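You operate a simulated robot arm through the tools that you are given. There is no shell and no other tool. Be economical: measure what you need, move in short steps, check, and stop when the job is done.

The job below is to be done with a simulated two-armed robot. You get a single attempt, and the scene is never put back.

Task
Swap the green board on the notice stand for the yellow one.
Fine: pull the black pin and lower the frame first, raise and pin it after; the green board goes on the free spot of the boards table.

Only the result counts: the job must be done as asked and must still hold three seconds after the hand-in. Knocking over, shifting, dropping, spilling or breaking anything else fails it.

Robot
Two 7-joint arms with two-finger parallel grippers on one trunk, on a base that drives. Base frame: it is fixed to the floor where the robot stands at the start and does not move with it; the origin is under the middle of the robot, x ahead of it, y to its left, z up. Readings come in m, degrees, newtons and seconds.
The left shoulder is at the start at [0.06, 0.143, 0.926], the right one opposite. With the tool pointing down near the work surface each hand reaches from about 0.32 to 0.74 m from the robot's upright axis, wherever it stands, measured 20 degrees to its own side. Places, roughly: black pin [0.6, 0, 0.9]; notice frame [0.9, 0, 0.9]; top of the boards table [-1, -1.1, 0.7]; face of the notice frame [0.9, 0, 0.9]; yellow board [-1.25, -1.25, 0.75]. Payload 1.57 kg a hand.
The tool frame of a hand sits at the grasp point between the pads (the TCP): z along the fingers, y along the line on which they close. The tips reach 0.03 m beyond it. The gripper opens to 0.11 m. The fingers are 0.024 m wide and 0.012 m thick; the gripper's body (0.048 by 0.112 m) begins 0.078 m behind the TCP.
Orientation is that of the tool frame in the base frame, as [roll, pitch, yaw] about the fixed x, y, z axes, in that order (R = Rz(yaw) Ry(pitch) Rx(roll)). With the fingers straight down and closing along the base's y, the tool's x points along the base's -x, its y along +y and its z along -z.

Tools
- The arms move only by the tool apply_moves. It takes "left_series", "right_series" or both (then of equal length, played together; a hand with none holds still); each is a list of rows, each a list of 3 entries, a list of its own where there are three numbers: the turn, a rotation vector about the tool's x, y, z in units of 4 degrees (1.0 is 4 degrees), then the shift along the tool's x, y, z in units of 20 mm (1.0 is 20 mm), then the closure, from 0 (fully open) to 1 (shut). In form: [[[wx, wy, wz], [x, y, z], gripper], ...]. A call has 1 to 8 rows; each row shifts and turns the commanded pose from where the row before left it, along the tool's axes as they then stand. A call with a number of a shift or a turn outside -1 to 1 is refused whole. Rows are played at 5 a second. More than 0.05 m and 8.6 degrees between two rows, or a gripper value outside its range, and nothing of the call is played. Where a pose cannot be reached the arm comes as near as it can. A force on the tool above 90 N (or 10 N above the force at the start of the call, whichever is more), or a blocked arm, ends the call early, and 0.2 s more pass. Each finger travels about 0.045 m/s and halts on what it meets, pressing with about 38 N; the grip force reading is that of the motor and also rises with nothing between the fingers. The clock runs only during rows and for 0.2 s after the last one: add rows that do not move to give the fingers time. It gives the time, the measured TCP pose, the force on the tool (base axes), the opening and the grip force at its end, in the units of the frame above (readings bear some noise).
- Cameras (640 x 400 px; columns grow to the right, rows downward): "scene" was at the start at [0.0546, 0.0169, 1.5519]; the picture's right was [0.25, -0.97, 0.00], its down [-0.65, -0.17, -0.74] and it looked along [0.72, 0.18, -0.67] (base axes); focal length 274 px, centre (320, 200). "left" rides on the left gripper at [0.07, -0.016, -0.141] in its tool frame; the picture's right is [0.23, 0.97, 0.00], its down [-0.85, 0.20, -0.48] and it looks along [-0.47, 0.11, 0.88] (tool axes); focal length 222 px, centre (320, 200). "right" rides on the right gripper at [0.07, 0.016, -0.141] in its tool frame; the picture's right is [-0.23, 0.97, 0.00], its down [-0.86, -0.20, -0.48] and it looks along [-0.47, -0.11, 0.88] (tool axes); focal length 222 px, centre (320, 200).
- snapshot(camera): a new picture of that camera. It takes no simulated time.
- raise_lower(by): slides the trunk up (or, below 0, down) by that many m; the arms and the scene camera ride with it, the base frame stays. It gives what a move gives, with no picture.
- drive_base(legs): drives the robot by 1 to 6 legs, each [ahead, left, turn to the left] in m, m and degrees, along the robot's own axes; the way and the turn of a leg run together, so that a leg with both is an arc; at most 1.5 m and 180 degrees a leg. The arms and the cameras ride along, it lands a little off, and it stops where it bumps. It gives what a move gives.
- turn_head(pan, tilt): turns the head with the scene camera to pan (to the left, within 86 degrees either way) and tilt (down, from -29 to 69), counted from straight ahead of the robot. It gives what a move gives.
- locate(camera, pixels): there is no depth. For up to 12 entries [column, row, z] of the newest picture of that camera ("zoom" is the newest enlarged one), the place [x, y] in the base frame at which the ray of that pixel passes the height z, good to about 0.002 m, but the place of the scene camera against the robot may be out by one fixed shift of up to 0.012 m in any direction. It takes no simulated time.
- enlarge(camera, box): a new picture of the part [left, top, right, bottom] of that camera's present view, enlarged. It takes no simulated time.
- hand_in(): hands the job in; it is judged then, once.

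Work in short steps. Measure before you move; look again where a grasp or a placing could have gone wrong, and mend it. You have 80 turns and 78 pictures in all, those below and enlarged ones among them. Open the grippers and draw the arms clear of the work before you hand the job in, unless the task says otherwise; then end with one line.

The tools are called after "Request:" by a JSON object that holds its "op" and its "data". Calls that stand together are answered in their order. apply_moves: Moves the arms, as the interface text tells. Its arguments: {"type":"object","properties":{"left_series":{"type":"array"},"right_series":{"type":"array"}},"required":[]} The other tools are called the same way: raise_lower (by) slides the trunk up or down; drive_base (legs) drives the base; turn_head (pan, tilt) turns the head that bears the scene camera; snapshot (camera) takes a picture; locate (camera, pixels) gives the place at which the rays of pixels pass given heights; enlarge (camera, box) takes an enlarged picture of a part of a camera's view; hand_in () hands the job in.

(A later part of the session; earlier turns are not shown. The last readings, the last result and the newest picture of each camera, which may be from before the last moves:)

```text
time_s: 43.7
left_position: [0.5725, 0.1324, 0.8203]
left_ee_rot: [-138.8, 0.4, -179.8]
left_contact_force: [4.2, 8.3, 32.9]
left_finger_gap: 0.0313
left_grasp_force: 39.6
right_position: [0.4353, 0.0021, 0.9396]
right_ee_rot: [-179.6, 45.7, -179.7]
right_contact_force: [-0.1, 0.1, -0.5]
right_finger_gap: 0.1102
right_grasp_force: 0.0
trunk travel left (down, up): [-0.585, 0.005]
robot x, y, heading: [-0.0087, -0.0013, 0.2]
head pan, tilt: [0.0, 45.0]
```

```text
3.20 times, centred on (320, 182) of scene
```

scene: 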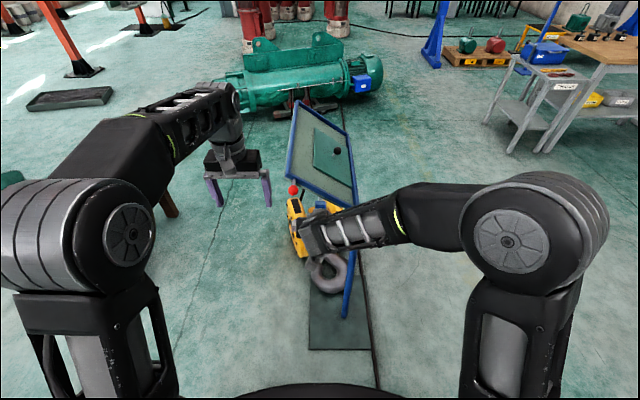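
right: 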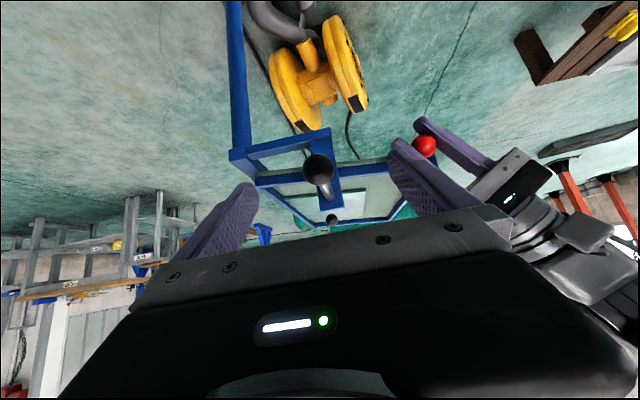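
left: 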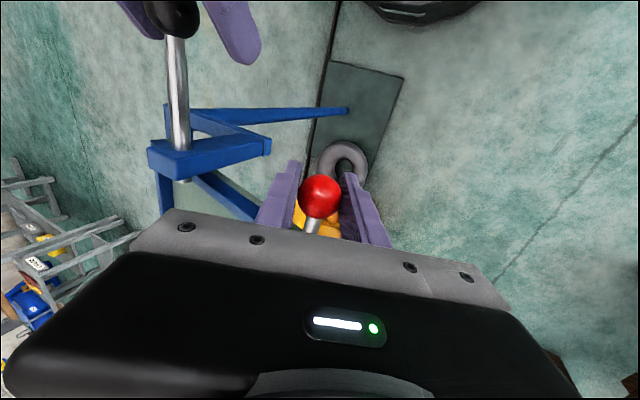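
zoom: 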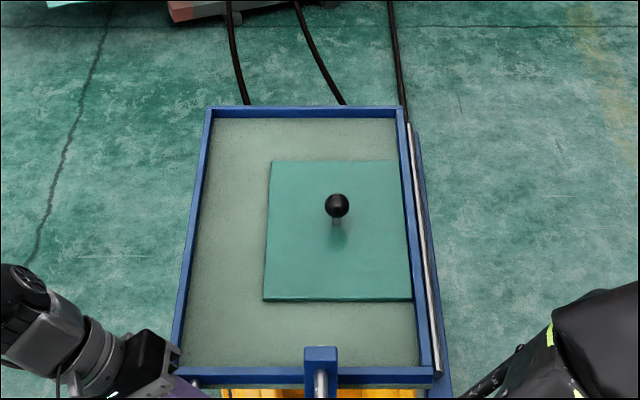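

The upward force of 33 N shows the frame sits on its stop and looks level. I open the left fingers and back the hand off along its tilt.

Request:
{"op": "apply_moves", "data": {"left_series": [[[0, 0, 0], [0, 0.05, -0.15], 1], [[0, 0, 0], [0, 0, 0], 0.5], [[0, 0, 0], [0, 0, 0], 0], [[0, 0, 0], [0, 0, 0], 0], [[0, 0, 0], [0, 0, -1], 0], [[0, 0, 0], [0, 0, -1], 0], [[0, 0, 0], [0, 0, -1], 0], [[0, 0, 0], [0, 0, -1], 0]]}}

Request:
{"op": "enlarge", "data": {"camera": "scene", "box": [220, 120, 420, 245]}}

```text
time_s: 45.5
left_position: [0.5708, 0.1921, 0.8803]
left_ee_rot: [-139.1, 0.1, -179.7]
left_contact_force: [0.0, 0.3, 0.4]
left_finger_gap: 0.1101
left_grasp_force: 0.0
right_position: [0.4382, 0.003, 0.938]
right_ee_rot: [-179.7, 45.6, -179.7]
right_contact_force: [-0.2, -0.6, -0.4]
right_finger_gap: 0.1102
right_grasp_force: 0.1
trunk travel left (down, up): [-0.585, 0.005]
robot x, y, heading: [-0.0084, -0.0011, 0.0]
head pan, tilt: [0.0, 45.0]
```

```text
3.20 times, centred on (320, 182) of scene
```

zoom: 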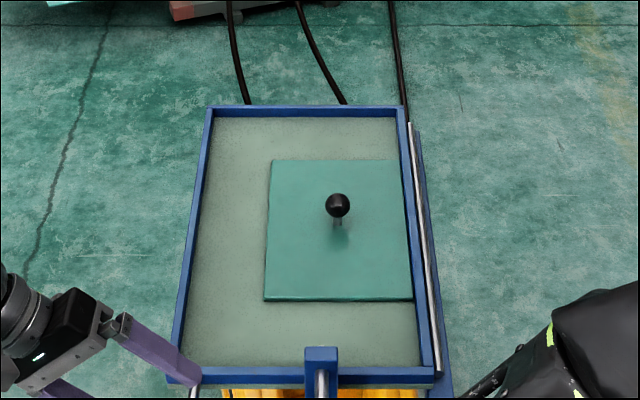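

The frame stays down. I measure the board, its knob and the frame inner edges, plus the stand foot for driving clearance.

Request:
{"op": "locate", "data": {"camera": "zoom", "pixels": [[337, 204, 0.86], [337, 204, 0.88], [337, 204, 0.9], [267, 160, 0.84], [264, 298, 0.84], [413, 298, 0.84], [400, 160, 0.84], [212, 112, 0.84], [190, 372, 0.84], [432, 372, 0.84], [400, 112, 0.84]]}}

Request:
{"op": "turn_head", "data": {"pan": 0, "tilt": 65}}

Request:
{"op": "snapshot", "data": {"camera": "scene"}}

```text
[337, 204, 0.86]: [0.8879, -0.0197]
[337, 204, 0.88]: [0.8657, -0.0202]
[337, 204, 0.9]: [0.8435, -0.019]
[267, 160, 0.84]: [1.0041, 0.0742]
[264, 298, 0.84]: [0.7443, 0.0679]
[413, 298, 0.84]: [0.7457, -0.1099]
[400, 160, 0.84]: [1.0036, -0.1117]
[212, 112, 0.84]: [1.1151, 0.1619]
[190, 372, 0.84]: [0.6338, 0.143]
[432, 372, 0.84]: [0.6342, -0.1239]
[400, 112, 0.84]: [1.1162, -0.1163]
```

```text
time_s: 46.3
left_position: [0.5706, 0.1888, 0.8795]
left_ee_rot: [-139.2, 0.2, -179.7]
left_contact_force: [0.9, -0.4, 0.1]
left_finger_gap: 0.11
left_grasp_force: 0.0
right_position: [0.4374, 0.0027, 0.9371]
right_ee_rot: [-179.7, 45.7, -179.6]
right_contact_force: [0.4, 0.5, 0.3]
right_finger_gap: 0.1102
right_grasp_force: 0.1
trunk travel left (down, up): [-0.585, 0.005]
robot x, y, heading: [-0.007, 0.0009, 0.2]
head pan, tilt: [0.0, 65.0]
```

```text
45 pictures are left
```

scene: 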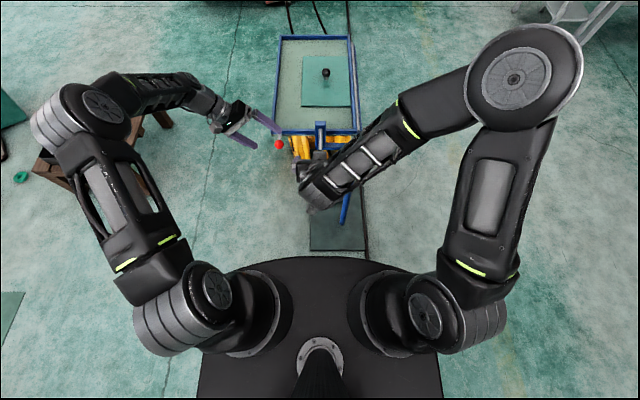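

Board spans about x 0.744–1.003, y −0.11–0.07, knob near (0.865,−0.018,0.87). I check how far the base front is from the stand foot/plate.

Request:
{"op": "locate", "data": {"camera": "scene", "pixels": [[330, 257, 0.3], [330, 257, 0.6], [330, 257, 0.0], [343, 222, 0.0], [311, 249, 0.0], [366, 249, 0.0], [280, 200, 0.0]]}}

Request:
{"op": "enlarge", "data": {"camera": "scene", "box": [260, 120, 420, 280]}}

```text
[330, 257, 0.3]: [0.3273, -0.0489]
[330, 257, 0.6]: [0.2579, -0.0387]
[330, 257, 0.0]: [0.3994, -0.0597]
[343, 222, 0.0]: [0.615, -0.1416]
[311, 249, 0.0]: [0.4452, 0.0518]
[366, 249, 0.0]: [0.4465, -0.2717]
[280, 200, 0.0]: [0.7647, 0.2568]
```

```text
2.50 times, centred on (340, 200) of scene
```

zoom: 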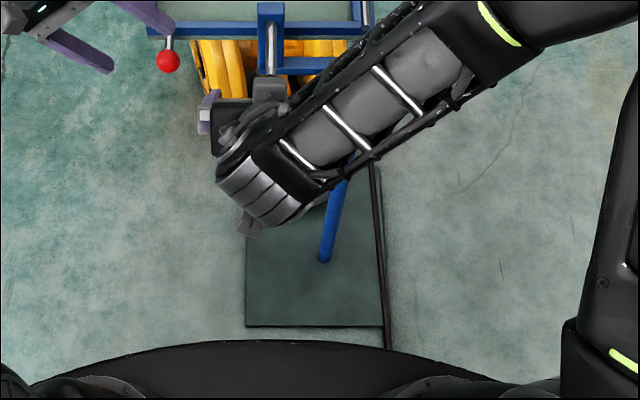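

The base front is about 0.1 m from the stand's floor plate, so x≈0.09 is safe. I raise the right hand and back off the left further, then drive ahead 0.09.

Request:
{"op": "apply_moves", "data": {"right_series": [[[0, 0, 0], [-0.7, -0.3, -0.7], 0], [[0, 0, 0], [-0.7, -0.3, -0.7], 0], [[0, 0, 0], [-0.7, -0.3, -0.7], 0], [[0, 0, 0], [-0.7, -0.2, -0.7], 0], [[0, 0, 0], [-0.7, 0, -0.7], 0], [[0, 0, 0], [-0.7, 0, -0.7], 0], [[0, 0, 0], [-0.7, 0, -0.7], 0]], "left_series": [[[0, 0, 0], [0, 0, -1], 0], [[0, 0, 0], [0, 0, -1], 0], [[0, 0, 0], [0, 0, -1], 0], [[0, 0, 0], [0, 0, -1], 0], [[0, 0, 0], [0.8, 0, -1], 0], [[0, 0, 0], [0.8, 0, -1], 0], [[0, 0, 0], [0.8, 0, 0], 0]]}}

Request:
{"op": "drive_base", "data": {"legs": [[0.09, 0, 0]]}}

Request:
{"op": "apply_moves", "data": {"right_series": [[[0, 0, 0], [-0.7, 0, 0.7], 0], [[0, 0, 0], [-0.7, 0, 0.7], 0], [[0, 0, 0], [-0.7, 0, 0.7], 0], [[0, 0, 0], [-0.7, 0, 0.7], 0], [[0, 0, 0], [-0.7, 0, 0.7], 0], [[0, 0, 0], [-0.7, 0, 0.7], 0], [[0, 0, 0], [-0.7, 0, 0.7], 0], [[0, 0, 0], [-0.7, 0, 0.7], 0]]}}

Request:
{"op": "snapshot", "data": {"camera": "right"}}

```text
time_s: 47.9
left_position: [0.5224, 0.2686, 0.9718]
left_ee_rot: [-139.2, 0.1, -179.7]
left_contact_force: [-0.3, 0.4, 0.1]
left_finger_gap: 0.1098
left_grasp_force: 0.1
right_position: [0.4353, -0.017, 1.077]
right_ee_rot: [-179.7, 45.7, -179.8]
right_contact_force: [0.0, 0.4, 0.5]
right_finger_gap: 0.1101
right_grasp_force: 0.0
trunk travel left (down, up): [-0.585, 0.005]
robot x, y, heading: [-0.0117, 0.0021, 0.2]
head pan, tilt: [0.0, 65.0]
```

```text
time_s: 49.0
left_position: [0.6136, 0.2666, 0.9706]
left_ee_rot: [-139.2, 0.1, -179.8]
left_contact_force: [0.0, -0.8, 0.0]
left_finger_gap: 0.1099
left_grasp_force: 0.1
right_position: [0.5251, -0.0184, 1.0752]
right_ee_rot: [-179.6, 45.6, -179.7]
right_contact_force: [0.9, -0.2, 0.4]
right_finger_gap: 0.1101
right_grasp_force: 0.1
trunk travel left (down, up): [-0.585, 0.005]
robot x, y, heading: [0.0798, 0.0008, -0.0]
head pan, tilt: [0.0, 65.0]
```

```text
time_s: 50.8
left_position: [0.6132, 0.2674, 0.9704]
left_ee_rot: [-139.2, 0.0, -179.9]
left_contact_force: [0.9, -0.2, 0.0]
left_finger_gap: 0.11
left_grasp_force: 0.0
right_position: [0.6834, -0.0182, 1.0755]
right_ee_rot: [-179.7, 45.6, -179.7]
right_contact_force: [-0.5, 0.0, -0.1]
right_finger_gap: 0.1099
right_grasp_force: 0.1
trunk travel left (down, up): [-0.585, 0.005]
robot x, y, heading: [0.0809, 0.0008, 0.1]
head pan, tilt: [0.0, 65.0]
```

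```text
43 pictures are left
```

right: 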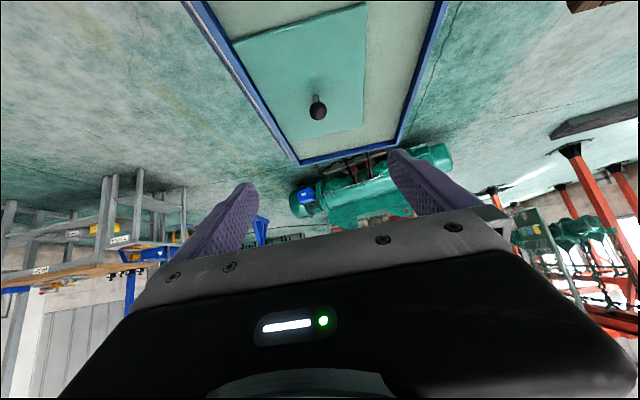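

The board knob is at (318,107) in the right image. I locate it and combine with the scene ray.

Request:
{"op": "locate", "data": {"camera": "right", "pixels": [[318, 107, 0.86], [318, 107, 0.87], [318, 107, 0.88], [318, 107, 0.9], [314, 93, 0.84]]}}

```text
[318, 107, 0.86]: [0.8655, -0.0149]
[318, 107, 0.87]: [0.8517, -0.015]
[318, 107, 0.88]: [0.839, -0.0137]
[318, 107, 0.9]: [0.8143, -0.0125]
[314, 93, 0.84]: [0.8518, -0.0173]
```

Best estimate knob (0.857, −0.015, 0.866). I approach along the fingers to a standoff ~8 cm away and re-measure.

Request:
{"op": "apply_moves", "data": {"right_series": [[[0, 0, 0], [0.2, 0.02, 1], 0], [[0, 0, 0], [0.2, 0.02, 1], 0], [[0, 0, 0], [0.2, 0.02, 1], 0], [[0, 0, 0], [0.2, 0.02, 1], 0], [[0, 0, 0], [0.2, 0.02, 1], 0], [[0, 0, 0], [0.2, 0.02, 1], 0], [[0, 0, 0], [0.05, 0.02, 1], 0], [[0, 0, 0], [0, 0, 1], 0]]}}

Request:
{"op": "snapshot", "data": {"camera": "right"}}

```text
time_s: 52.6
left_position: [0.613, 0.2672, 0.9711]
left_ee_rot: [-139.2, 0.0, -179.8]
left_contact_force: [-0.2, -0.1, 0.5]
left_finger_gap: 0.1099
left_grasp_force: 0.0
right_position: [0.782, -0.015, 0.9463]
right_ee_rot: [-179.7, 45.6, -179.7]
right_contact_force: [-0.1, -0.2, -0.1]
right_finger_gap: 0.1099
right_grasp_force: 0.1
trunk travel left (down, up): [-0.585, 0.005]
robot x, y, heading: [0.0788, 0.0001, 0.1]
head pan, tilt: [0.0, 65.0]
```

```text
42 pictures are left
```

right: 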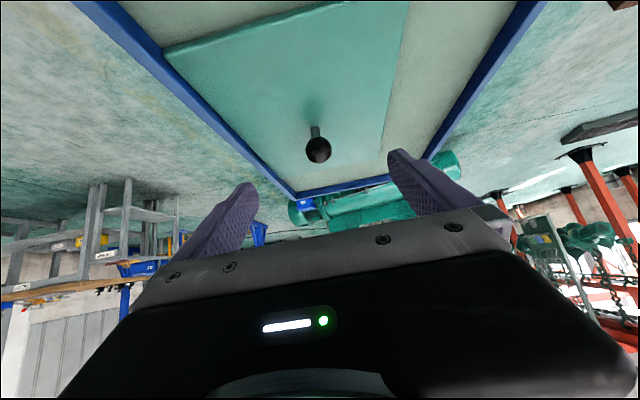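

Request:
{"op": "locate", "data": {"camera": "right", "pixels": [[318, 149, 0.85], [318, 149, 0.86], [318, 149, 0.87], [318, 149, 0.88], [313, 128, 0.83], [313, 128, 0.84]]}}

```text
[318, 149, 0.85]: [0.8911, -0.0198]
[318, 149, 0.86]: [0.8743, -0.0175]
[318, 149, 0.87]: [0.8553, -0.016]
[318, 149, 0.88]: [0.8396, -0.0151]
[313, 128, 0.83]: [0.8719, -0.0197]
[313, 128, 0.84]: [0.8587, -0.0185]
```

I use the left camera for a transverse view of the knob.

Request:
{"op": "snapshot", "data": {"camera": "left"}}

```text
41 pictures are left
```

left: 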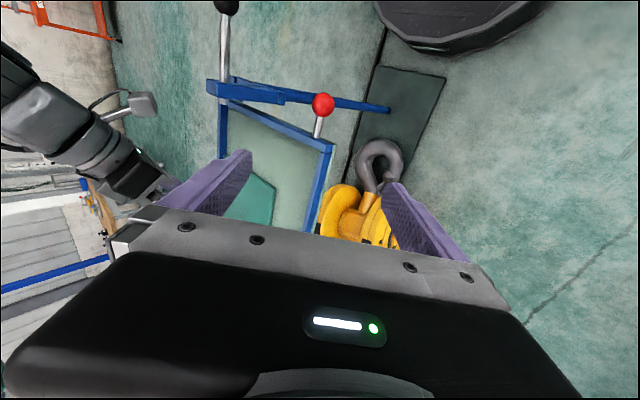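

Not visible there. I advance 40 mm more along the fingers and triangulate from the motion.

Request:
{"op": "apply_moves", "data": {"right_series": [[[0, 0, 0], [0, 0, 1], 0], [[0, 0, 0], [0, 0, 1], 0]]}}

Request:
{"op": "enlarge", "data": {"camera": "right", "box": [220, 100, 420, 225]}}

Request:
{"op": "enlarge", "data": {"camera": "scene", "box": [270, 20, 390, 95]}}

```text
time_s: 53.2
left_position: [0.6134, 0.2675, 0.9713]
left_ee_rot: [-139.2, 0.0, -179.7]
left_contact_force: [0.1, 0.7, -0.8]
left_finger_gap: 0.1099
left_grasp_force: 0.1
right_position: [0.8103, -0.0151, 0.9205]
right_ee_rot: [-179.8, 45.7, -179.8]
right_contact_force: [-1.0, 0.0, 0.5]
right_finger_gap: 0.1099
right_grasp_force: 0.0
trunk travel left (down, up): [-0.585, 0.005]
robot x, y, heading: [0.0796, -0.0, 0.1]
head pan, tilt: [0.0, 65.0]
```

```text
3.20 times, centred on (320, 162) of right
```

zoom: 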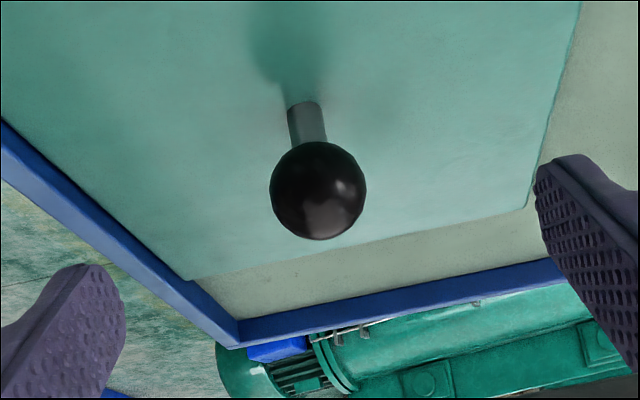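

```text
5.33 times, centred on (330, 58) of scene
```

zoom: 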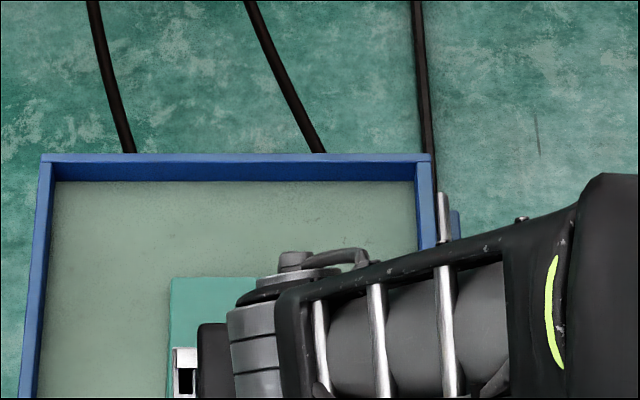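

Size and motion put the knob ~0.087 m ahead along the fingers, almost centred. I advance 0.074 m (keeping tips off the board) and close.

Request:
{"op": "apply_moves", "data": {"right_series": [[[0, 0, 0], [-0.1, -0.05, 1], 0], [[0, 0, 0], [-0.05, 0, 1], 0], [[0, 0, 0], [0, 0, 1], 0], [[0, 0, 0], [0, 0, 0.7], 0]]}}

Request:
{"op": "enlarge", "data": {"camera": "right", "box": [220, 100, 420, 225]}}

```text
time_s: 54.2
left_position: [0.6126, 0.2663, 0.9709]
left_ee_rot: [-139.3, 0.0, -179.8]
left_contact_force: [0.2, 0.4, 0.4]
left_finger_gap: 0.11
left_grasp_force: 0.1
right_position: [0.8633, -0.0157, 0.8707]
right_ee_rot: [-179.7, 45.5, -179.7]
right_contact_force: [-0.5, 0.0, -0.7]
right_finger_gap: 0.1102
right_grasp_force: 0.1
trunk travel left (down, up): [-0.585, 0.005]
robot x, y, heading: [0.0806, 0.0026, 0.1]
head pan, tilt: [0.0, 65.0]
```

```text
3.20 times, centred on (320, 162) of right
```

zoom: 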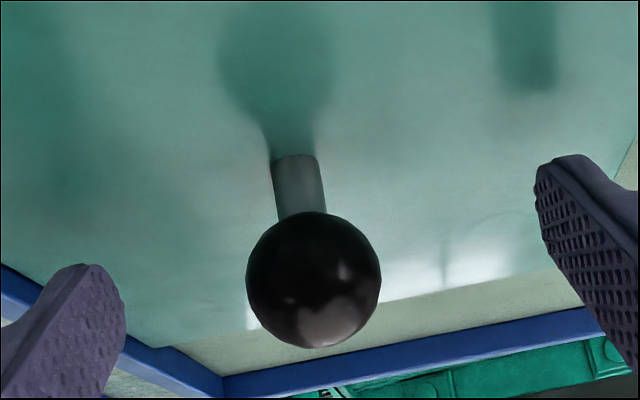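

The ball (zoom 313,280) is essentially at the TCP. I close the right fingers.

Request:
{"op": "apply_moves", "data": {"right_series": [[[0, 0, 0], [0, 0, 0], 1], [[0, 0, 0], [0, 0, 0], 1], [[0, 0, 0], [0, 0, 0], 1], [[0, 0, 0], [0, 0, 0], 1], [[0, 0, 0], [0, 0, 0], 1], [[0, 0, 0], [0, 0, 0], 1], [[0, 0, 0], [0, 0, 0], 1]]}}

Request:
{"op": "apply_moves", "data": {"right_series": [[[0, 0, 0], [-0.35, 0, -0.35], 1], [[0, 0, 0], [-0.35, 0, -0.35], 1], [[0, 0, 0], [-0.7, 0, -0.7], 1], [[0, 0, 0], [-0.7, 0, -0.7], 1], [[0, 0, 0], [-0.7, 0, -0.7], 1], [[0, 0, 0], [0, 0, 0], 1]]}}

Request:
{"op": "snapshot", "data": {"camera": "right"}}

```text
time_s: 55.8
left_position: [0.6122, 0.267, 0.9712]
left_ee_rot: [-139.2, 0.1, -179.8]
left_contact_force: [-0.2, -0.7, -0.2]
left_finger_gap: 0.11
left_grasp_force: 0.0
right_position: [0.8643, -0.0164, 0.8712]
right_ee_rot: [-179.7, 45.6, -179.7]
right_contact_force: [-0.6, -1.1, 1.5]
right_finger_gap: 0.0305
right_grasp_force: 36.5
trunk travel left (down, up): [-0.585, 0.005]
robot x, y, heading: [0.0832, 0.0041, 0.1]
head pan, tilt: [0.0, 65.0]
```

```text
time_s: 57.2
left_position: [0.6141, 0.2668, 0.9698]
left_ee_rot: [-139.3, 0.1, -179.8]
left_contact_force: [-0.2, 0.6, -0.8]
left_finger_gap: 0.1102
left_grasp_force: 0.1
right_position: [0.8629, -0.0169, 0.9483]
right_ee_rot: [-179.7, 45.5, -179.7]
right_contact_force: [0.4, -0.3, -3.2]
right_finger_gap: 0.0306
right_grasp_force: 37.6
trunk travel left (down, up): [-0.585, 0.005]
robot x, y, heading: [0.08, 0.0005, 0.4]
head pan, tilt: [0.0, 65.0]
```

```text
37 pictures are left
```

right: 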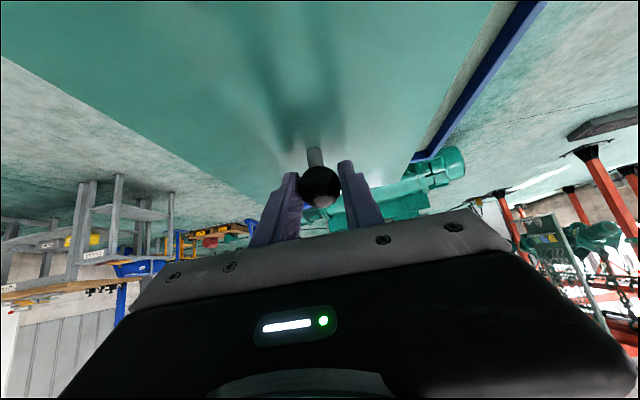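

The board is lifted (3.2 N). I raise it higher over the pin bracket, then back the robot away from the stand.

Request:
{"op": "apply_moves", "data": {"right_series": [[[0, 0, 0], [-0.7, 0, -0.7], 1], [[0, 0, 0], [-0.7, 0, -0.7], 1], [[0, 0, 0], [-0.7, 0, -0.7], 1], [[0, 0, 0], [-0.7, 0, -0.7], 1], [[0, 0, 0], [0, 0, -1], 1], [[0, 0, 0], [0.4, 0, -0.7], 1], [[0, 0, 0], [0.7, 0, -0.7], 1], [[0, 0, 0], [0.7, 0, -0.7], 1]]}}

Request:
{"op": "drive_base", "data": {"legs": [[-0.5, 0, 0]]}}

Request:
{"op": "turn_head", "data": {"pan": -86, "tilt": 25}}

Request:
{"op": "snapshot", "data": {"camera": "scene"}}

Request:
{"op": "snapshot", "data": {"camera": "right"}}

```text
time_s: 59.0
left_position: [0.6136, 0.2672, 0.9695]
left_ee_rot: [-139.2, 0.1, -179.8]
left_contact_force: [-0.5, -0.3, 0.0]
left_finger_gap: 0.11
left_grasp_force: 0.0
right_position: [0.7921, -0.0154, 1.0459]
right_ee_rot: [-179.8, 45.6, -179.8]
right_contact_force: [0.1, 0.7, -2.8]
right_finger_gap: 0.0303
right_grasp_force: 38.5
trunk travel left (down, up): [-0.585, 0.005]
robot x, y, heading: [0.079, 0.0008, 0.4]
head pan, tilt: [0.0, 65.0]
```

```text
time_s: 62.0
left_position: [0.1125, 0.2655, 0.9709]
left_ee_rot: [-139.2, 0.1, -180.0]
left_contact_force: [-0.2, 0.5, 0.2]
left_finger_gap: 0.11
left_grasp_force: 0.1
right_position: [0.2919, -0.0175, 1.0465]
right_ee_rot: [-179.7, 45.5, -179.7]
right_contact_force: [-0.2, 0.5, -2.4]
right_finger_gap: 0.0307
right_grasp_force: 38.3
trunk travel left (down, up): [-0.585, 0.005]
robot x, y, heading: [-0.417, 0.0007, 0.1]
head pan, tilt: [0.0, 65.0]
```

```text
time_s: 63.6
left_position: [0.1139, 0.2657, 0.9704]
left_ee_rot: [-139.2, 0.0, -179.9]
left_contact_force: [-0.4, -0.9, -0.8]
left_finger_gap: 0.1099
left_grasp_force: 0.1
right_position: [0.2926, -0.0187, 1.0463]
right_ee_rot: [-179.7, 45.6, -179.8]
right_contact_force: [0.3, -0.1, -2.0]
right_finger_gap: 0.0305
right_grasp_force: 38.5
trunk travel left (down, up): [-0.585, 0.005]
robot x, y, heading: [-0.4209, 0.0007, 0.1]
head pan, tilt: [-85.9, 25.0]
```

```text
36 pictures are left
```

scene: 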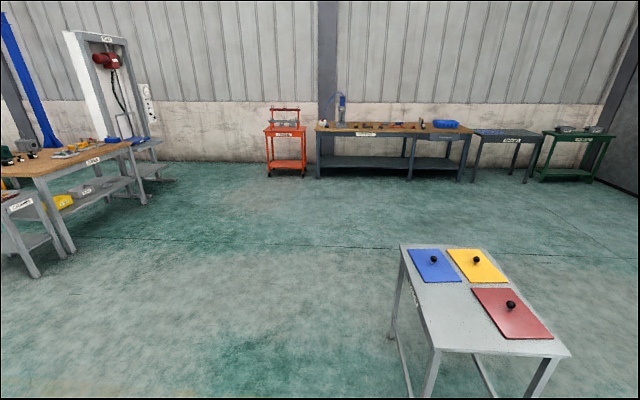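

```text
35 pictures are left
```

right: 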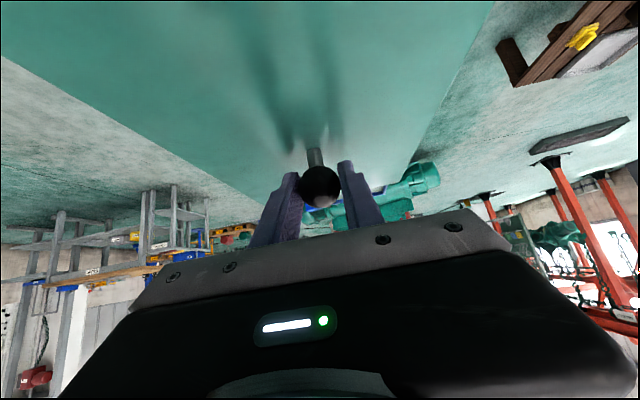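

The table shows blue (433,262), yellow (477,262), red (510,312) boards; the free spot is near-left (~(450,315)). I locate table corners and boards.

Request:
{"op": "locate", "data": {"camera": "scene", "pixels": [[401, 246, 0.72], [486, 249, 0.72], [570, 354, 0.72], [432, 350, 0.72], [409, 250, 0.73], [447, 250, 0.73], [462, 281, 0.73], [425, 282, 0.73], [472, 290, 0.73], [523, 288, 0.73], [553, 337, 0.73], [506, 338, 0.73]]}}

Request:
{"op": "locate", "data": {"camera": "scene", "pixels": [[448, 250, 0.73], [486, 249, 0.73], [508, 282, 0.73], [470, 283, 0.73], [476, 260, 0.75], [510, 305, 0.75], [433, 259, 0.75]]}}

Request:
{"op": "enlarge", "data": {"camera": "scene", "box": [370, 220, 590, 380]}}

```text
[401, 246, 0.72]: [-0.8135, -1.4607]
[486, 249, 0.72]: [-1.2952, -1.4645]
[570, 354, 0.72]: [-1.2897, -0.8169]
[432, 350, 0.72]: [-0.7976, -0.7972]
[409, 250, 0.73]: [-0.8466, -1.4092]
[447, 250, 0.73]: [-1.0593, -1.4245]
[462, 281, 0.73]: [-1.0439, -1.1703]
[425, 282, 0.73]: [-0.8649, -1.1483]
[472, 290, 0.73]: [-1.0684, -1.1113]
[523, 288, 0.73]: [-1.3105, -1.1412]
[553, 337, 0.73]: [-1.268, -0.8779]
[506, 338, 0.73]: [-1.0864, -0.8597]
```

```text
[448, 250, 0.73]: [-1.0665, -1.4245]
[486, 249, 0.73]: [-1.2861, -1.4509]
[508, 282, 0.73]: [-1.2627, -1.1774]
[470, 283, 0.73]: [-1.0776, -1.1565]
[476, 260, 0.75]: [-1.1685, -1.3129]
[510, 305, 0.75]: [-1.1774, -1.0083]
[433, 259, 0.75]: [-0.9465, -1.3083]
```

```text
2.50 times, centred on (480, 300) of scene
```

zoom: 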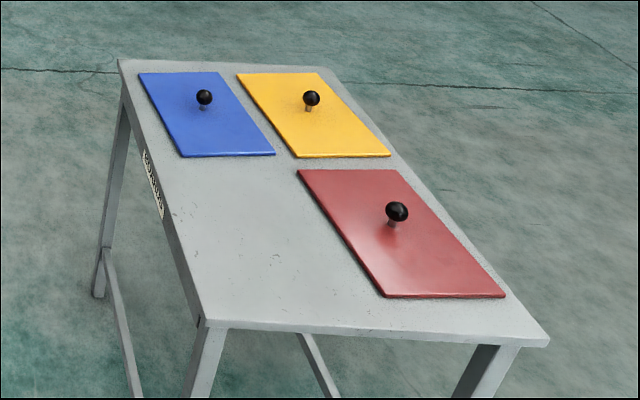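

Table top spans x −1.29…−0.80, y −1.46…−0.81; boards have their long side along y, and the free cell is centred at about (−0.95, −1.0). I turn right 90° so the green board's long side lies along y, and shift to stand in front of the cell.

Request:
{"op": "drive_base", "data": {"legs": [[0, 0, -90], [0, -0.51, 0], [0.28, 0, 0]]}}

Request:
{"op": "turn_head", "data": {"pan": -10, "tilt": 45}}

Request:
{"op": "snapshot", "data": {"camera": "scene"}}

Request:
{"op": "snapshot", "data": {"camera": "left"}}

```text
time_s: 72.0
left_position: [-0.6741, -0.808, 0.9711]
left_ee_rot: [-139.2, 0.1, 89.1]
left_contact_force: [0.6, 0.7, -0.1]
left_finger_gap: 0.1102
left_grasp_force: 0.0
right_position: [-0.9617, -0.983, 1.0462]
right_ee_rot: [-179.7, 45.6, 89.3]
right_contact_force: [1.2, -0.5, -3.4]
right_finger_gap: 0.0305
right_grasp_force: 38.1
trunk travel left (down, up): [-0.585, 0.005]
robot x, y, heading: [-0.9285, -0.2714, -90.8]
head pan, tilt: [-85.9, 25.0]
```

```text
time_s: 73.4
left_position: [-0.6734, -0.8077, 0.9703]
left_ee_rot: [-139.1, 0.0, 89.1]
left_contact_force: [1.4, 0.1, 0.0]
left_finger_gap: 0.11
left_grasp_force: 0.1
right_position: [-0.9606, -0.9819, 1.0458]
right_ee_rot: [-179.7, 45.6, 89.1]
right_contact_force: [0.2, 0.1, -2.8]
right_finger_gap: 0.0304
right_grasp_force: 37.8
trunk travel left (down, up): [-0.585, 0.005]
robot x, y, heading: [-0.9244, -0.2689, -91.1]
head pan, tilt: [-10.0, 45.0]
```

```text
33 pictures are left
```

scene: 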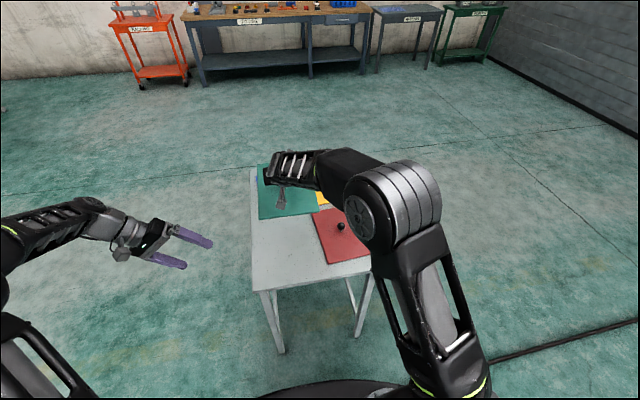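

```text
32 pictures are left
```

left: 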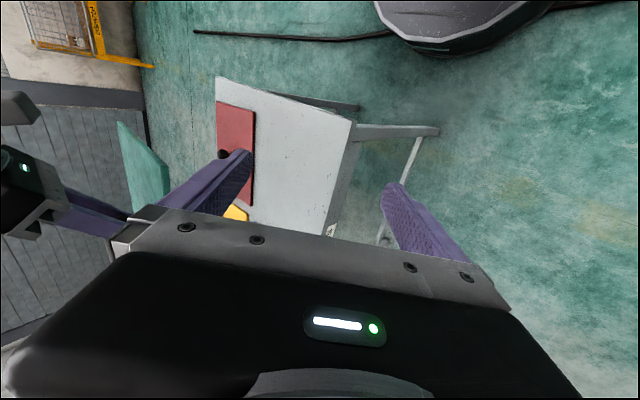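

I re-measure the free cell from this closer view: table left edge, red board's left edge, near edge and blue board's near edge.

Request:
{"op": "locate", "data": {"camera": "scene", "pixels": [[325, 264, 0.71], [312, 212, 0.71], [254, 291, 0.71], [251, 215, 0.71], [371, 272, 0.71], [328, 264, 0.73], [341, 227, 0.75], [254, 291, 0.73]]}}

Request:
{"op": "enlarge", "data": {"camera": "scene", "box": [230, 140, 390, 300]}}

```text
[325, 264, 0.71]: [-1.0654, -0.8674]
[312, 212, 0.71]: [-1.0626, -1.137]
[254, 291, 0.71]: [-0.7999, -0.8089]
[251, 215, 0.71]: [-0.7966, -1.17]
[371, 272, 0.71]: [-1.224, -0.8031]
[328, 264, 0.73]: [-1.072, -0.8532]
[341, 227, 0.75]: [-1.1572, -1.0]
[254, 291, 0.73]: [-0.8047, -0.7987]
```

```text
2.50 times, centred on (310, 220) of scene
```

zoom: 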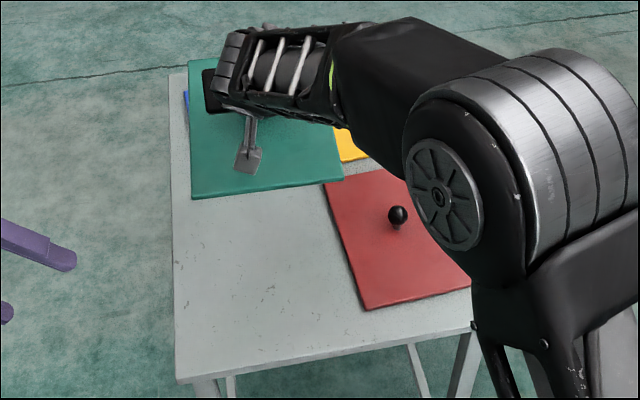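

Free strip centre is about (−0.935, −0.995). I shift the board there while lowering to z≈0.80.

Request:
{"op": "apply_moves", "data": {"right_series": [[[0, 0, 0], [0.65, 0.16, 0.76], 1], [[0, 0, 0], [0.65, 0.16, 0.76], 1], [[0, 0, 0], [0.65, 0.16, 0.76], 1], [[0, 0, 0], [0.65, 0.16, 0.76], 1], [[0, 0, 0], [0.65, 0.16, 0.76], 1], [[0, 0, 0], [0.65, 0.16, 0.76], 1], [[0, 0, 0], [0.65, 0.16, 0.76], 1], [[0, 0, 0], [0.65, 0.16, 0.76], 1]]}}

Request:
{"op": "apply_moves", "data": {"right_series": [[[0, 0, 0], [0.7, 0, 0.7], 1], [[0, 0, 0], [0.7, 0, 0.7], 1], [[0, 0, 0], [0.7, 0, 0.7], 1], [[0, 0, 0], [0.7, 0, 0.7], 1], [[0, 0, 0], [0, 0, 0], 1]]}}

Request:
{"op": "enlarge", "data": {"camera": "scene", "box": [230, 140, 390, 300]}}

Request:
{"op": "snapshot", "data": {"camera": "left"}}

```text
time_s: 75.2
left_position: [-0.6733, -0.8086, 0.9714]
left_ee_rot: [-139.2, 0.0, 89.2]
left_contact_force: [-0.3, -0.5, -0.6]
left_finger_gap: 0.1101
left_grasp_force: 0.1
right_position: [-0.9344, -0.9976, 0.887]
right_ee_rot: [-179.7, 45.5, 89.2]
right_contact_force: [0.1, -0.5, -2.9]
right_finger_gap: 0.0307
right_grasp_force: 38.6
trunk travel left (down, up): [-0.585, 0.005]
robot x, y, heading: [-0.93, -0.2723, -90.7]
head pan, tilt: [-10.0, 45.0]
```

```text
time_s: 76.4
left_position: [-0.6734, -0.8069, 0.9717]
left_ee_rot: [-139.1, 0.0, 89.1]
left_contact_force: [-0.3, -0.1, 0.3]
left_finger_gap: 0.1099
left_grasp_force: 0.1
right_position: [-0.9359, -0.998, 0.8079]
right_ee_rot: [-179.8, 45.7, 89.1]
right_contact_force: [-0.3, -0.9, -2.3]
right_finger_gap: 0.0306
right_grasp_force: 37.7
trunk travel left (down, up): [-0.585, 0.005]
robot x, y, heading: [-0.9288, -0.2688, -91.1]
head pan, tilt: [-10.0, 45.0]
```

```text
2.50 times, centred on (310, 220) of scene
```

zoom: 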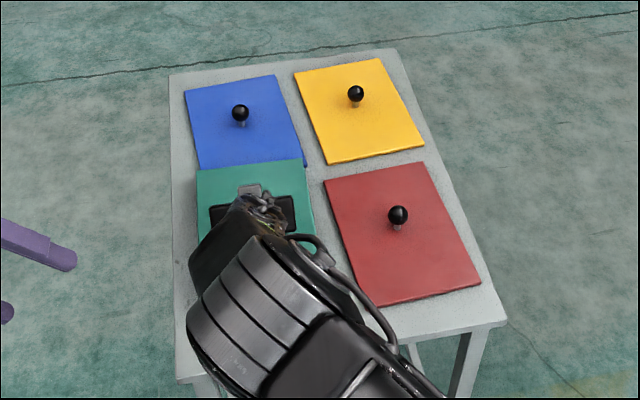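

```text
29 pictures are left
```

left: 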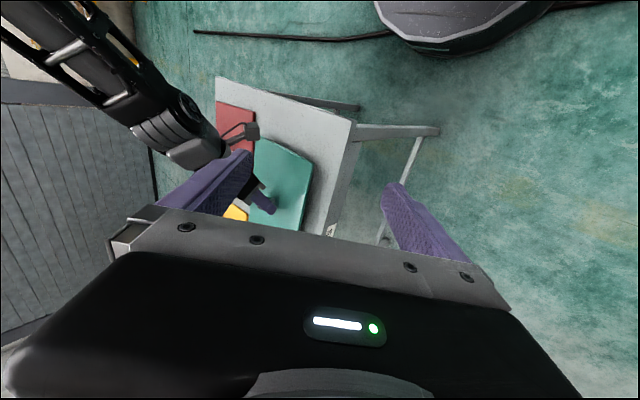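

Placement is aligned between edges; the board is still ~5 cm up. I lower in small steps watching the vertical force.

Request:
{"op": "apply_moves", "data": {"right_series": [[[0, 0, 0], [0.35, 0, 0.35], 1], [[0, 0, 0], [0.35, 0, 0.35], 1], [[0, 0, 0], [0.2, 0, 0.2], 1], [[0, 0, 0], [0.2, 0, 0.2], 1], [[0, 0, 0], [0, 0, 0], 1]]}}

Request:
{"op": "apply_moves", "data": {"right_series": [[[0, 0, 0], [0.14, 0, 0.14], 1], [[0, 0, 0], [0.14, 0, 0.14], 1], [[0, 0, 0], [0, 0, 0], 1]]}}

```text
time_s: 77.6
left_position: [-0.6732, -0.8046, 0.9726]
left_ee_rot: [-139.2, 0.2, 89.1]
left_contact_force: [0.6, -0.2, -0.1]
left_finger_gap: 0.1098
left_grasp_force: 0.0
right_position: [-0.9343, -0.9984, 0.7821]
right_ee_rot: [180.0, 46.3, 89.0]
right_contact_force: [-3.4, -3.9, 37.0]
right_finger_gap: 0.0305
right_grasp_force: 37.9
trunk travel left (down, up): [-0.585, 0.005]
robot x, y, heading: [-0.9303, -0.2696, -91.1]
head pan, tilt: [-10.0, 45.0]
```

```text
time_s: 78.4
left_position: [-0.6744, -0.8017, 0.9751]
left_ee_rot: [-139.2, 0.4, 89.1]
left_contact_force: [0.5, -0.2, -0.4]
left_finger_gap: 0.1102
left_grasp_force: 0.0
right_position: [-0.9335, -0.9993, 0.7832]
right_ee_rot: [179.9, 46.8, 88.9]
right_contact_force: [-3.9, 16.2, 66.4]
right_finger_gap: 0.0307
right_grasp_force: 37.5
trunk travel left (down, up): [-0.585, 0.005]
robot x, y, heading: [-0.929, -0.2704, -90.8]
head pan, tilt: [-10.0, 45.0]
```

Contact at z≈0.783, pressing 66 N — I immediately ease up 12 mm commanded and look.

Request:
{"op": "apply_moves", "data": {"right_series": [[[0, 0, 0], [-0.2, 0, -0.2], 1], [[0, 0, 0], [-0.1, 0, -0.1], 1], [[0, 0, 0], [0, 0, 0], 1]]}}

Request:
{"op": "enlarge", "data": {"camera": "scene", "box": [230, 140, 390, 300]}}

Request:
{"op": "enlarge", "data": {"camera": "left", "box": [180, 60, 380, 260]}}

```text
time_s: 79.2
left_position: [-0.6733, -0.8044, 0.9728]
left_ee_rot: [-139.2, 0.2, 89.1]
left_contact_force: [0.4, -0.6, 0.3]
left_finger_gap: 0.1098
left_grasp_force: 0.0
right_position: [-0.9342, -0.9987, 0.7825]
right_ee_rot: [179.9, 46.2, 88.9]
right_contact_force: [0.1, 0.8, 35.2]
right_finger_gap: 0.0308
right_grasp_force: 37.7
trunk travel left (down, up): [-0.585, 0.005]
robot x, y, heading: [-0.9291, -0.2717, -91.0]
head pan, tilt: [-10.0, 45.0]
```

```text
2.50 times, centred on (310, 220) of scene
```

zoom: 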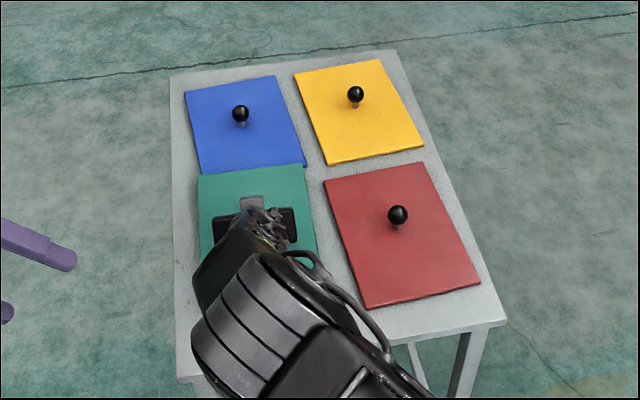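

```text
2.00 times, centred on (280, 160) of left
```

zoom: 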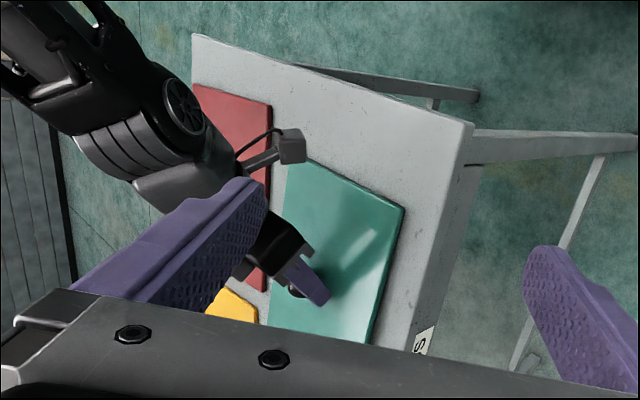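

The green far edge is abutting/overlapping the blue board (the table top is nearer z≈0.74, so my y was ~3 cm too far). I lift, move back 3 cm and look again before lowering.

Request:
{"op": "apply_moves", "data": {"right_series": [[[0, 0, 0], [-0.7, 0, -0.7], 1], [[0, 0, 0], [-0.7, 0, -0.7], 1], [[0, 0, 0], [0.53, 0, -0.53], 1], [[0, 0, 0], [0.53, 0, -0.53], 1], [[0, 0, 0], [0.35, 0, 0.35], 1], [[0, 0, 0], [0, 0, 0], 1]]}}

Request:
{"op": "enlarge", "data": {"camera": "scene", "box": [230, 140, 390, 300]}}

Request:
{"op": "locate", "data": {"camera": "zoom", "pixels": [[200, 174, 0.75], [305, 162, 0.75], [327, 183, 0.75], [371, 308, 0.75], [480, 286, 0.75], [423, 165, 0.75], [178, 380, 0.74], [505, 322, 0.74], [328, 163, 0.75], [356, 93, 0.79], [398, 215, 0.79], [425, 150, 0.75]]}}

```text
time_s: 80.6
left_position: [-0.6727, -0.8066, 0.9712]
left_ee_rot: [-139.2, 0.1, 89.1]
left_contact_force: [0.4, -0.1, -0.3]
left_finger_gap: 0.1099
left_grasp_force: 0.1
right_position: [-0.9353, -0.9683, 0.806]
right_ee_rot: [-179.7, 45.6, 89.3]
right_contact_force: [0.5, 0.3, -2.0]
right_finger_gap: 0.0305
right_grasp_force: 38.2
trunk travel left (down, up): [-0.585, 0.005]
robot x, y, heading: [-0.9265, -0.2695, -91.2]
head pan, tilt: [-10.0, 45.0]
```

```text
2.50 times, centred on (310, 220) of scene
```

zoom: 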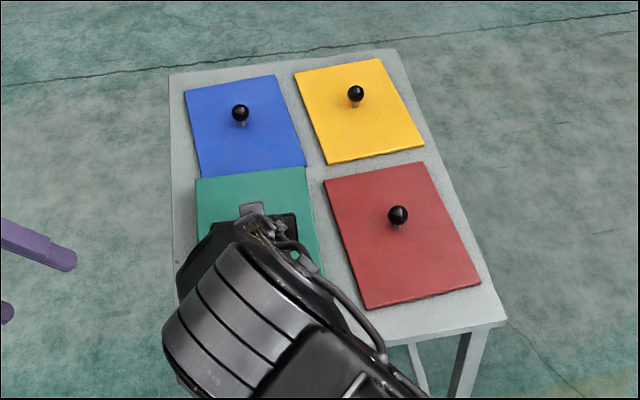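

```text
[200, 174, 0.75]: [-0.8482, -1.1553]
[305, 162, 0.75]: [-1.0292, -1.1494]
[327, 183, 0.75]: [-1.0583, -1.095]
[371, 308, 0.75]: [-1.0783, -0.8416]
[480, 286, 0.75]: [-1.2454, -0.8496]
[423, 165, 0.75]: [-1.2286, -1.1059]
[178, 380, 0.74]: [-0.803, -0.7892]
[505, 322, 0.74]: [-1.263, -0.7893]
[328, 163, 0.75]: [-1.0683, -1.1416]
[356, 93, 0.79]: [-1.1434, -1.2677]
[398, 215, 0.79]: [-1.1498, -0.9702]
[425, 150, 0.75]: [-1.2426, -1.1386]
```

Now green is centred (−0.935,−0.968), matching red's y-range (−0.845…−1.10), clear of blue's near edge (−1.15). I lower gently 2 cm.

Request:
{"op": "apply_moves", "data": {"right_series": [[[0, 0, 0], [0.35, 0, 0.35], 1], [[0, 0, 0], [0.21, 0, 0.21], 1], [[0, 0, 0], [0.1, 0, 0.1], 1], [[0, 0, 0], [0, 0, 0], 1]]}}

```text
time_s: 81.6
left_position: [-0.6725, -0.8085, 0.9711]
left_ee_rot: [-139.2, 0.0, 89.1]
left_contact_force: [0.1, 0.7, -0.1]
left_finger_gap: 0.1099
left_grasp_force: 0.1
right_position: [-0.9343, -0.9685, 0.7874]
right_ee_rot: [-179.6, 45.6, 89.1]
right_contact_force: [0.3, -0.4, -3.0]
right_finger_gap: 0.0306
right_grasp_force: 37.5
trunk travel left (down, up): [-0.585, 0.005]
robot x, y, heading: [-0.9296, -0.2699, -91.2]
head pan, tilt: [-10.0, 45.0]
```

Still hanging (−3 N). Another 6 mm in 2 mm steps.

Request:
{"op": "apply_moves", "data": {"right_series": [[[0, 0, 0], [0.07, 0, 0.07], 1], [[0, 0, 0], [0.07, 0, 0.07], 1], [[0, 0, 0], [0.07, 0, 0.07], 1], [[0, 0, 0], [0, 0, 0], 1]]}}

```text
time_s: 82.6
left_position: [-0.6725, -0.8063, 0.9708]
left_ee_rot: [-139.2, 0.1, 89.0]
left_contact_force: [0.4, -0.2, -0.7]
left_finger_gap: 0.1101
left_grasp_force: 0.1
right_position: [-0.9341, -0.969, 0.7837]
right_ee_rot: [-179.7, 45.8, 89.1]
right_contact_force: [1.3, -3.4, 7.4]
right_finger_gap: 0.0305
right_grasp_force: 38.8
trunk travel left (down, up): [-0.585, 0.005]
robot x, y, heading: [-0.928, -0.2708, -91.0]
head pan, tilt: [-10.0, 45.0]
```

The board rests on the table (+7 N at z 0.784). I open and back the hand off along the fingers, then check.

Request:
{"op": "apply_moves", "data": {"right_series": [[[0, 0, 0], [0, 0, 0], 0.5], [[0, 0, 0], [0, 0, 0], 0], [[0, 0, 0], [0, 0, 0], 0], [[0, 0, 0], [0, 0, -1], 0], [[0, 0, 0], [0, 0, -1], 0], [[0, 0, 0], [0, 0, -1], 0], [[0, 0, 0], [0, 0, -1], 0], [[0, 0, 0], [0, 0, -1], 0]]}}

Request:
{"op": "apply_moves", "data": {"right_series": [[[0, 0, 0], [0, 0, -1], 0], [[0, 0, 0], [0, 0, -1], 0], [[0, 0, 0], [0, 0, -1], 0], [[0, 0, 0], [-0.7, 0, -0.7], 0], [[0, 0, 0], [-0.7, 0, -0.7], 0], [[0, 0, 0], [-0.7, 0, -0.7], 0], [[0, 0, 0], [-0.7, 0, -0.7], 0]]}}

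Request:
{"op": "snapshot", "data": {"camera": "scene"}}

```text
time_s: 84.4
left_position: [-0.6735, -0.8083, 0.9715]
left_ee_rot: [-139.3, 0.2, 89.1]
left_contact_force: [-0.2, 0.9, 0.2]
left_finger_gap: 0.1097
left_grasp_force: 0.1
right_position: [-0.9356, -0.8965, 0.8527]
right_ee_rot: [-179.8, 45.6, 89.1]
right_contact_force: [0.0, 0.9, 0.1]
right_finger_gap: 0.1102
right_grasp_force: 0.1
trunk travel left (down, up): [-0.585, 0.005]
robot x, y, heading: [-0.9284, -0.2682, -90.7]
head pan, tilt: [-10.0, 45.0]
```

```text
time_s: 86.0
left_position: [-0.674, -0.8066, 0.9707]
left_ee_rot: [-139.2, 0.0, 89.1]
left_contact_force: [-0.8, 0.9, 0.2]
left_finger_gap: 0.1102
left_grasp_force: 0.0
right_position: [-0.9327, -0.8526, 0.9743]
right_ee_rot: [-179.7, 45.5, 89.1]
right_contact_force: [-0.3, 0.3, 0.0]
right_finger_gap: 0.1101
right_grasp_force: 0.0
trunk travel left (down, up): [-0.585, 0.005]
robot x, y, heading: [-0.9306, -0.2711, -90.8]
head pan, tilt: [-10.0, 45.0]
```

```text
25 pictures are left
```

scene: 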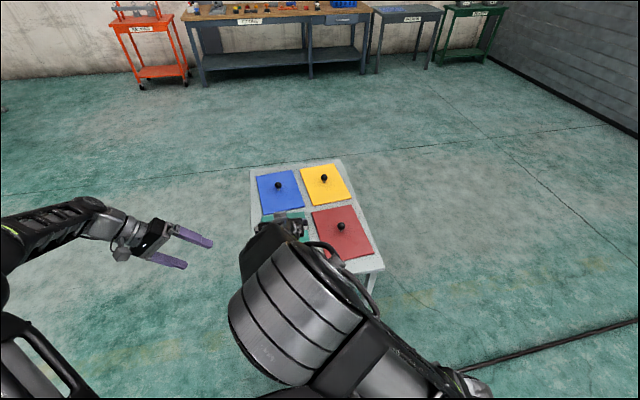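

The green board is placed. Next the yellow board, easier from the far side (facing +y): I drive around the table's +x side, turn 180° and shift in line with x≈−1.14.

Request:
{"op": "drive_base", "data": {"legs": [[-0.2, 0, 0], [0, 0.78, 0], [1.5, 0, 0], [0.38, 0, 0], [0, 0, 180], [0, 0.98, 0]]}}

Request:
{"op": "turn_head", "data": {"pan": 0, "tilt": 50}}

Request:
{"op": "snapshot", "data": {"camera": "right"}}

Request:
{"op": "snapshot", "data": {"camera": "scene"}}

```text
time_s: 112.4
left_position: [-1.4148, -1.3502, 0.9709]
left_ee_rot: [-139.1, 0.1, -93.4]
left_contact_force: [-0.1, -0.3, -0.3]
left_finger_gap: 0.1101
left_grasp_force: 0.1
right_position: [-1.1548, -1.316, 0.9747]
right_ee_rot: [-179.8, 45.7, -93.3]
right_contact_force: [-0.3, 0.8, -0.1]
right_finger_gap: 0.11
right_grasp_force: 0.1
trunk travel left (down, up): [-0.585, 0.005]
robot x, y, heading: [-1.1792, -1.8975, 86.9]
head pan, tilt: [-10.0, 45.0]
```

```text
time_s: 113.2
left_position: [-1.4153, -1.3515, 0.9704]
left_ee_rot: [-139.1, 0.2, -93.4]
left_contact_force: [-1.2, 0.4, 0.0]
left_finger_gap: 0.1099
left_grasp_force: 0.1
right_position: [-1.1545, -1.316, 0.9742]
right_ee_rot: [-179.6, 45.6, -93.3]
right_contact_force: [-0.7, -0.3, -0.1]
right_finger_gap: 0.1096
right_grasp_force: 0.2
trunk travel left (down, up): [-0.585, 0.005]
robot x, y, heading: [-1.1827, -1.9003, 86.5]
head pan, tilt: [0.0, 50.0]
```

```text
24 pictures are left
```

right: 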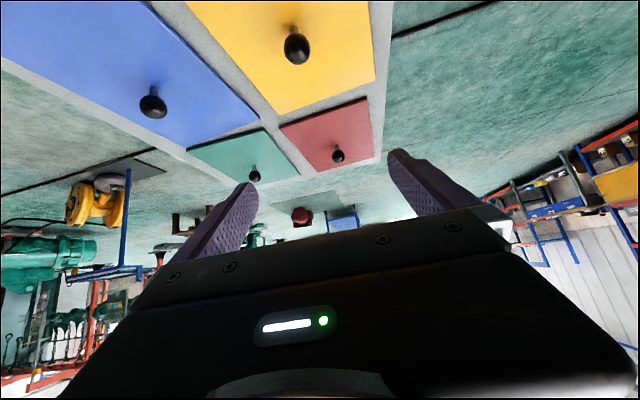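

```text
23 pictures are left
```

scene: 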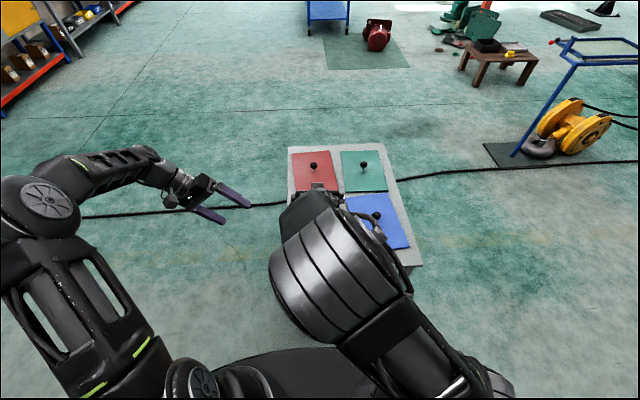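

The yellow knob is at (296,48) in the right picture; I locate it and correct the heading by +3.3° with a small shift so that the board stays aligned with the hand.

Request:
{"op": "locate", "data": {"camera": "right", "pixels": [[296, 48, 0.785], [296, 48, 0.775], [151, 106, 0.785], [338, 156, 0.785], [254, 175, 0.785]]}}

Request:
{"op": "drive_base", "data": {"legs": [[-0.03, -0.03, 3.3]]}}

Request:
{"op": "snapshot", "data": {"camera": "right"}}

```text
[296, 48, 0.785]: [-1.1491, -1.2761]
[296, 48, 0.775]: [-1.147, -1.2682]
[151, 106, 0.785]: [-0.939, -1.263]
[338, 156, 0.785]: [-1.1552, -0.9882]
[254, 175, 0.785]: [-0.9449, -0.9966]
```

```text
time_s: 114.0
left_position: [-1.4158, -1.3965, 0.9721]
left_ee_rot: [-139.3, 0.1, -90.2]
left_contact_force: [0.5, 0.1, 0.4]
left_finger_gap: 0.1102
left_grasp_force: 0.2
right_position: [-1.1576, -1.3479, 0.9743]
right_ee_rot: [-179.8, 45.7, -90.0]
right_contact_force: [-0.6, -0.6, 0.5]
right_finger_gap: 0.1099
right_grasp_force: 0.1
trunk travel left (down, up): [-0.585, 0.005]
robot x, y, heading: [-1.1539, -1.9283, 89.9]
head pan, tilt: [0.0, 50.0]
```

```text
22 pictures are left
```

right: 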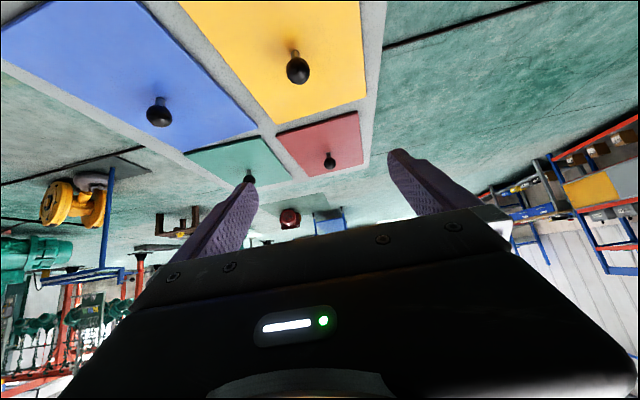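

Heading is now 89.9°. I locate the yellow knob again at (297,70).

Request:
{"op": "locate", "data": {"camera": "right", "pixels": [[297, 70, 0.783], [297, 70, 0.773]]}}

```text
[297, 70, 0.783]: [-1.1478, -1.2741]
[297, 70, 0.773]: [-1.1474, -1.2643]
```

Knob ≈ (−1.147, −1.272, 0.783). I move to an 8 cm standoff along the fingers and check.

Request:
{"op": "apply_moves", "data": {"right_series": [[[0, 0, 0], [0.69, -0.09, 0.9], 0], [[0, 0, 0], [0.69, -0.09, 0.9], 0], [[0, 0, 0], [0.69, -0.09, 0.9], 0], [[0, 0, 0], [0.69, -0.09, 0.9], 0], [[0, 0, 0], [0.69, -0.09, 0.9], 0], [[0, 0, 0], [0.69, -0.09, 0.9], 0]]}}

Request:
{"op": "enlarge", "data": {"camera": "right", "box": [220, 100, 420, 225]}}

```text
time_s: 115.5
left_position: [-1.4161, -1.3952, 0.9716]
left_ee_rot: [-139.2, 0.0, -90.2]
left_contact_force: [0.0, 0.3, -0.7]
left_finger_gap: 0.1101
left_grasp_force: 0.0
right_position: [-1.1478, -1.327, 0.8374]
right_ee_rot: [-179.8, 45.7, -90.0]
right_contact_force: [0.7, -0.2, -0.2]
right_finger_gap: 0.1099
right_grasp_force: 0.1
trunk travel left (down, up): [-0.585, 0.005]
robot x, y, heading: [-1.1536, -1.9275, 89.9]
head pan, tilt: [0.0, 50.0]
```

```text
3.20 times, centred on (320, 162) of right
```

zoom: 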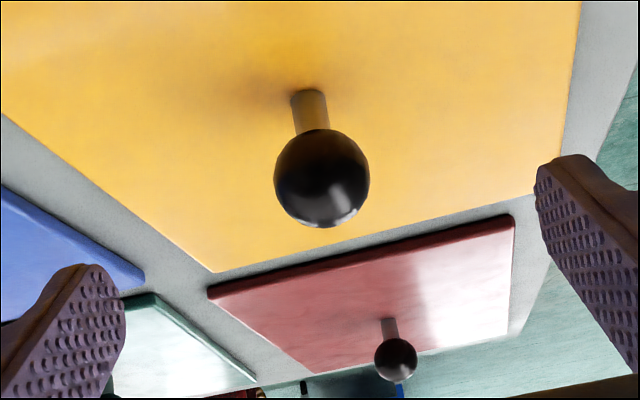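

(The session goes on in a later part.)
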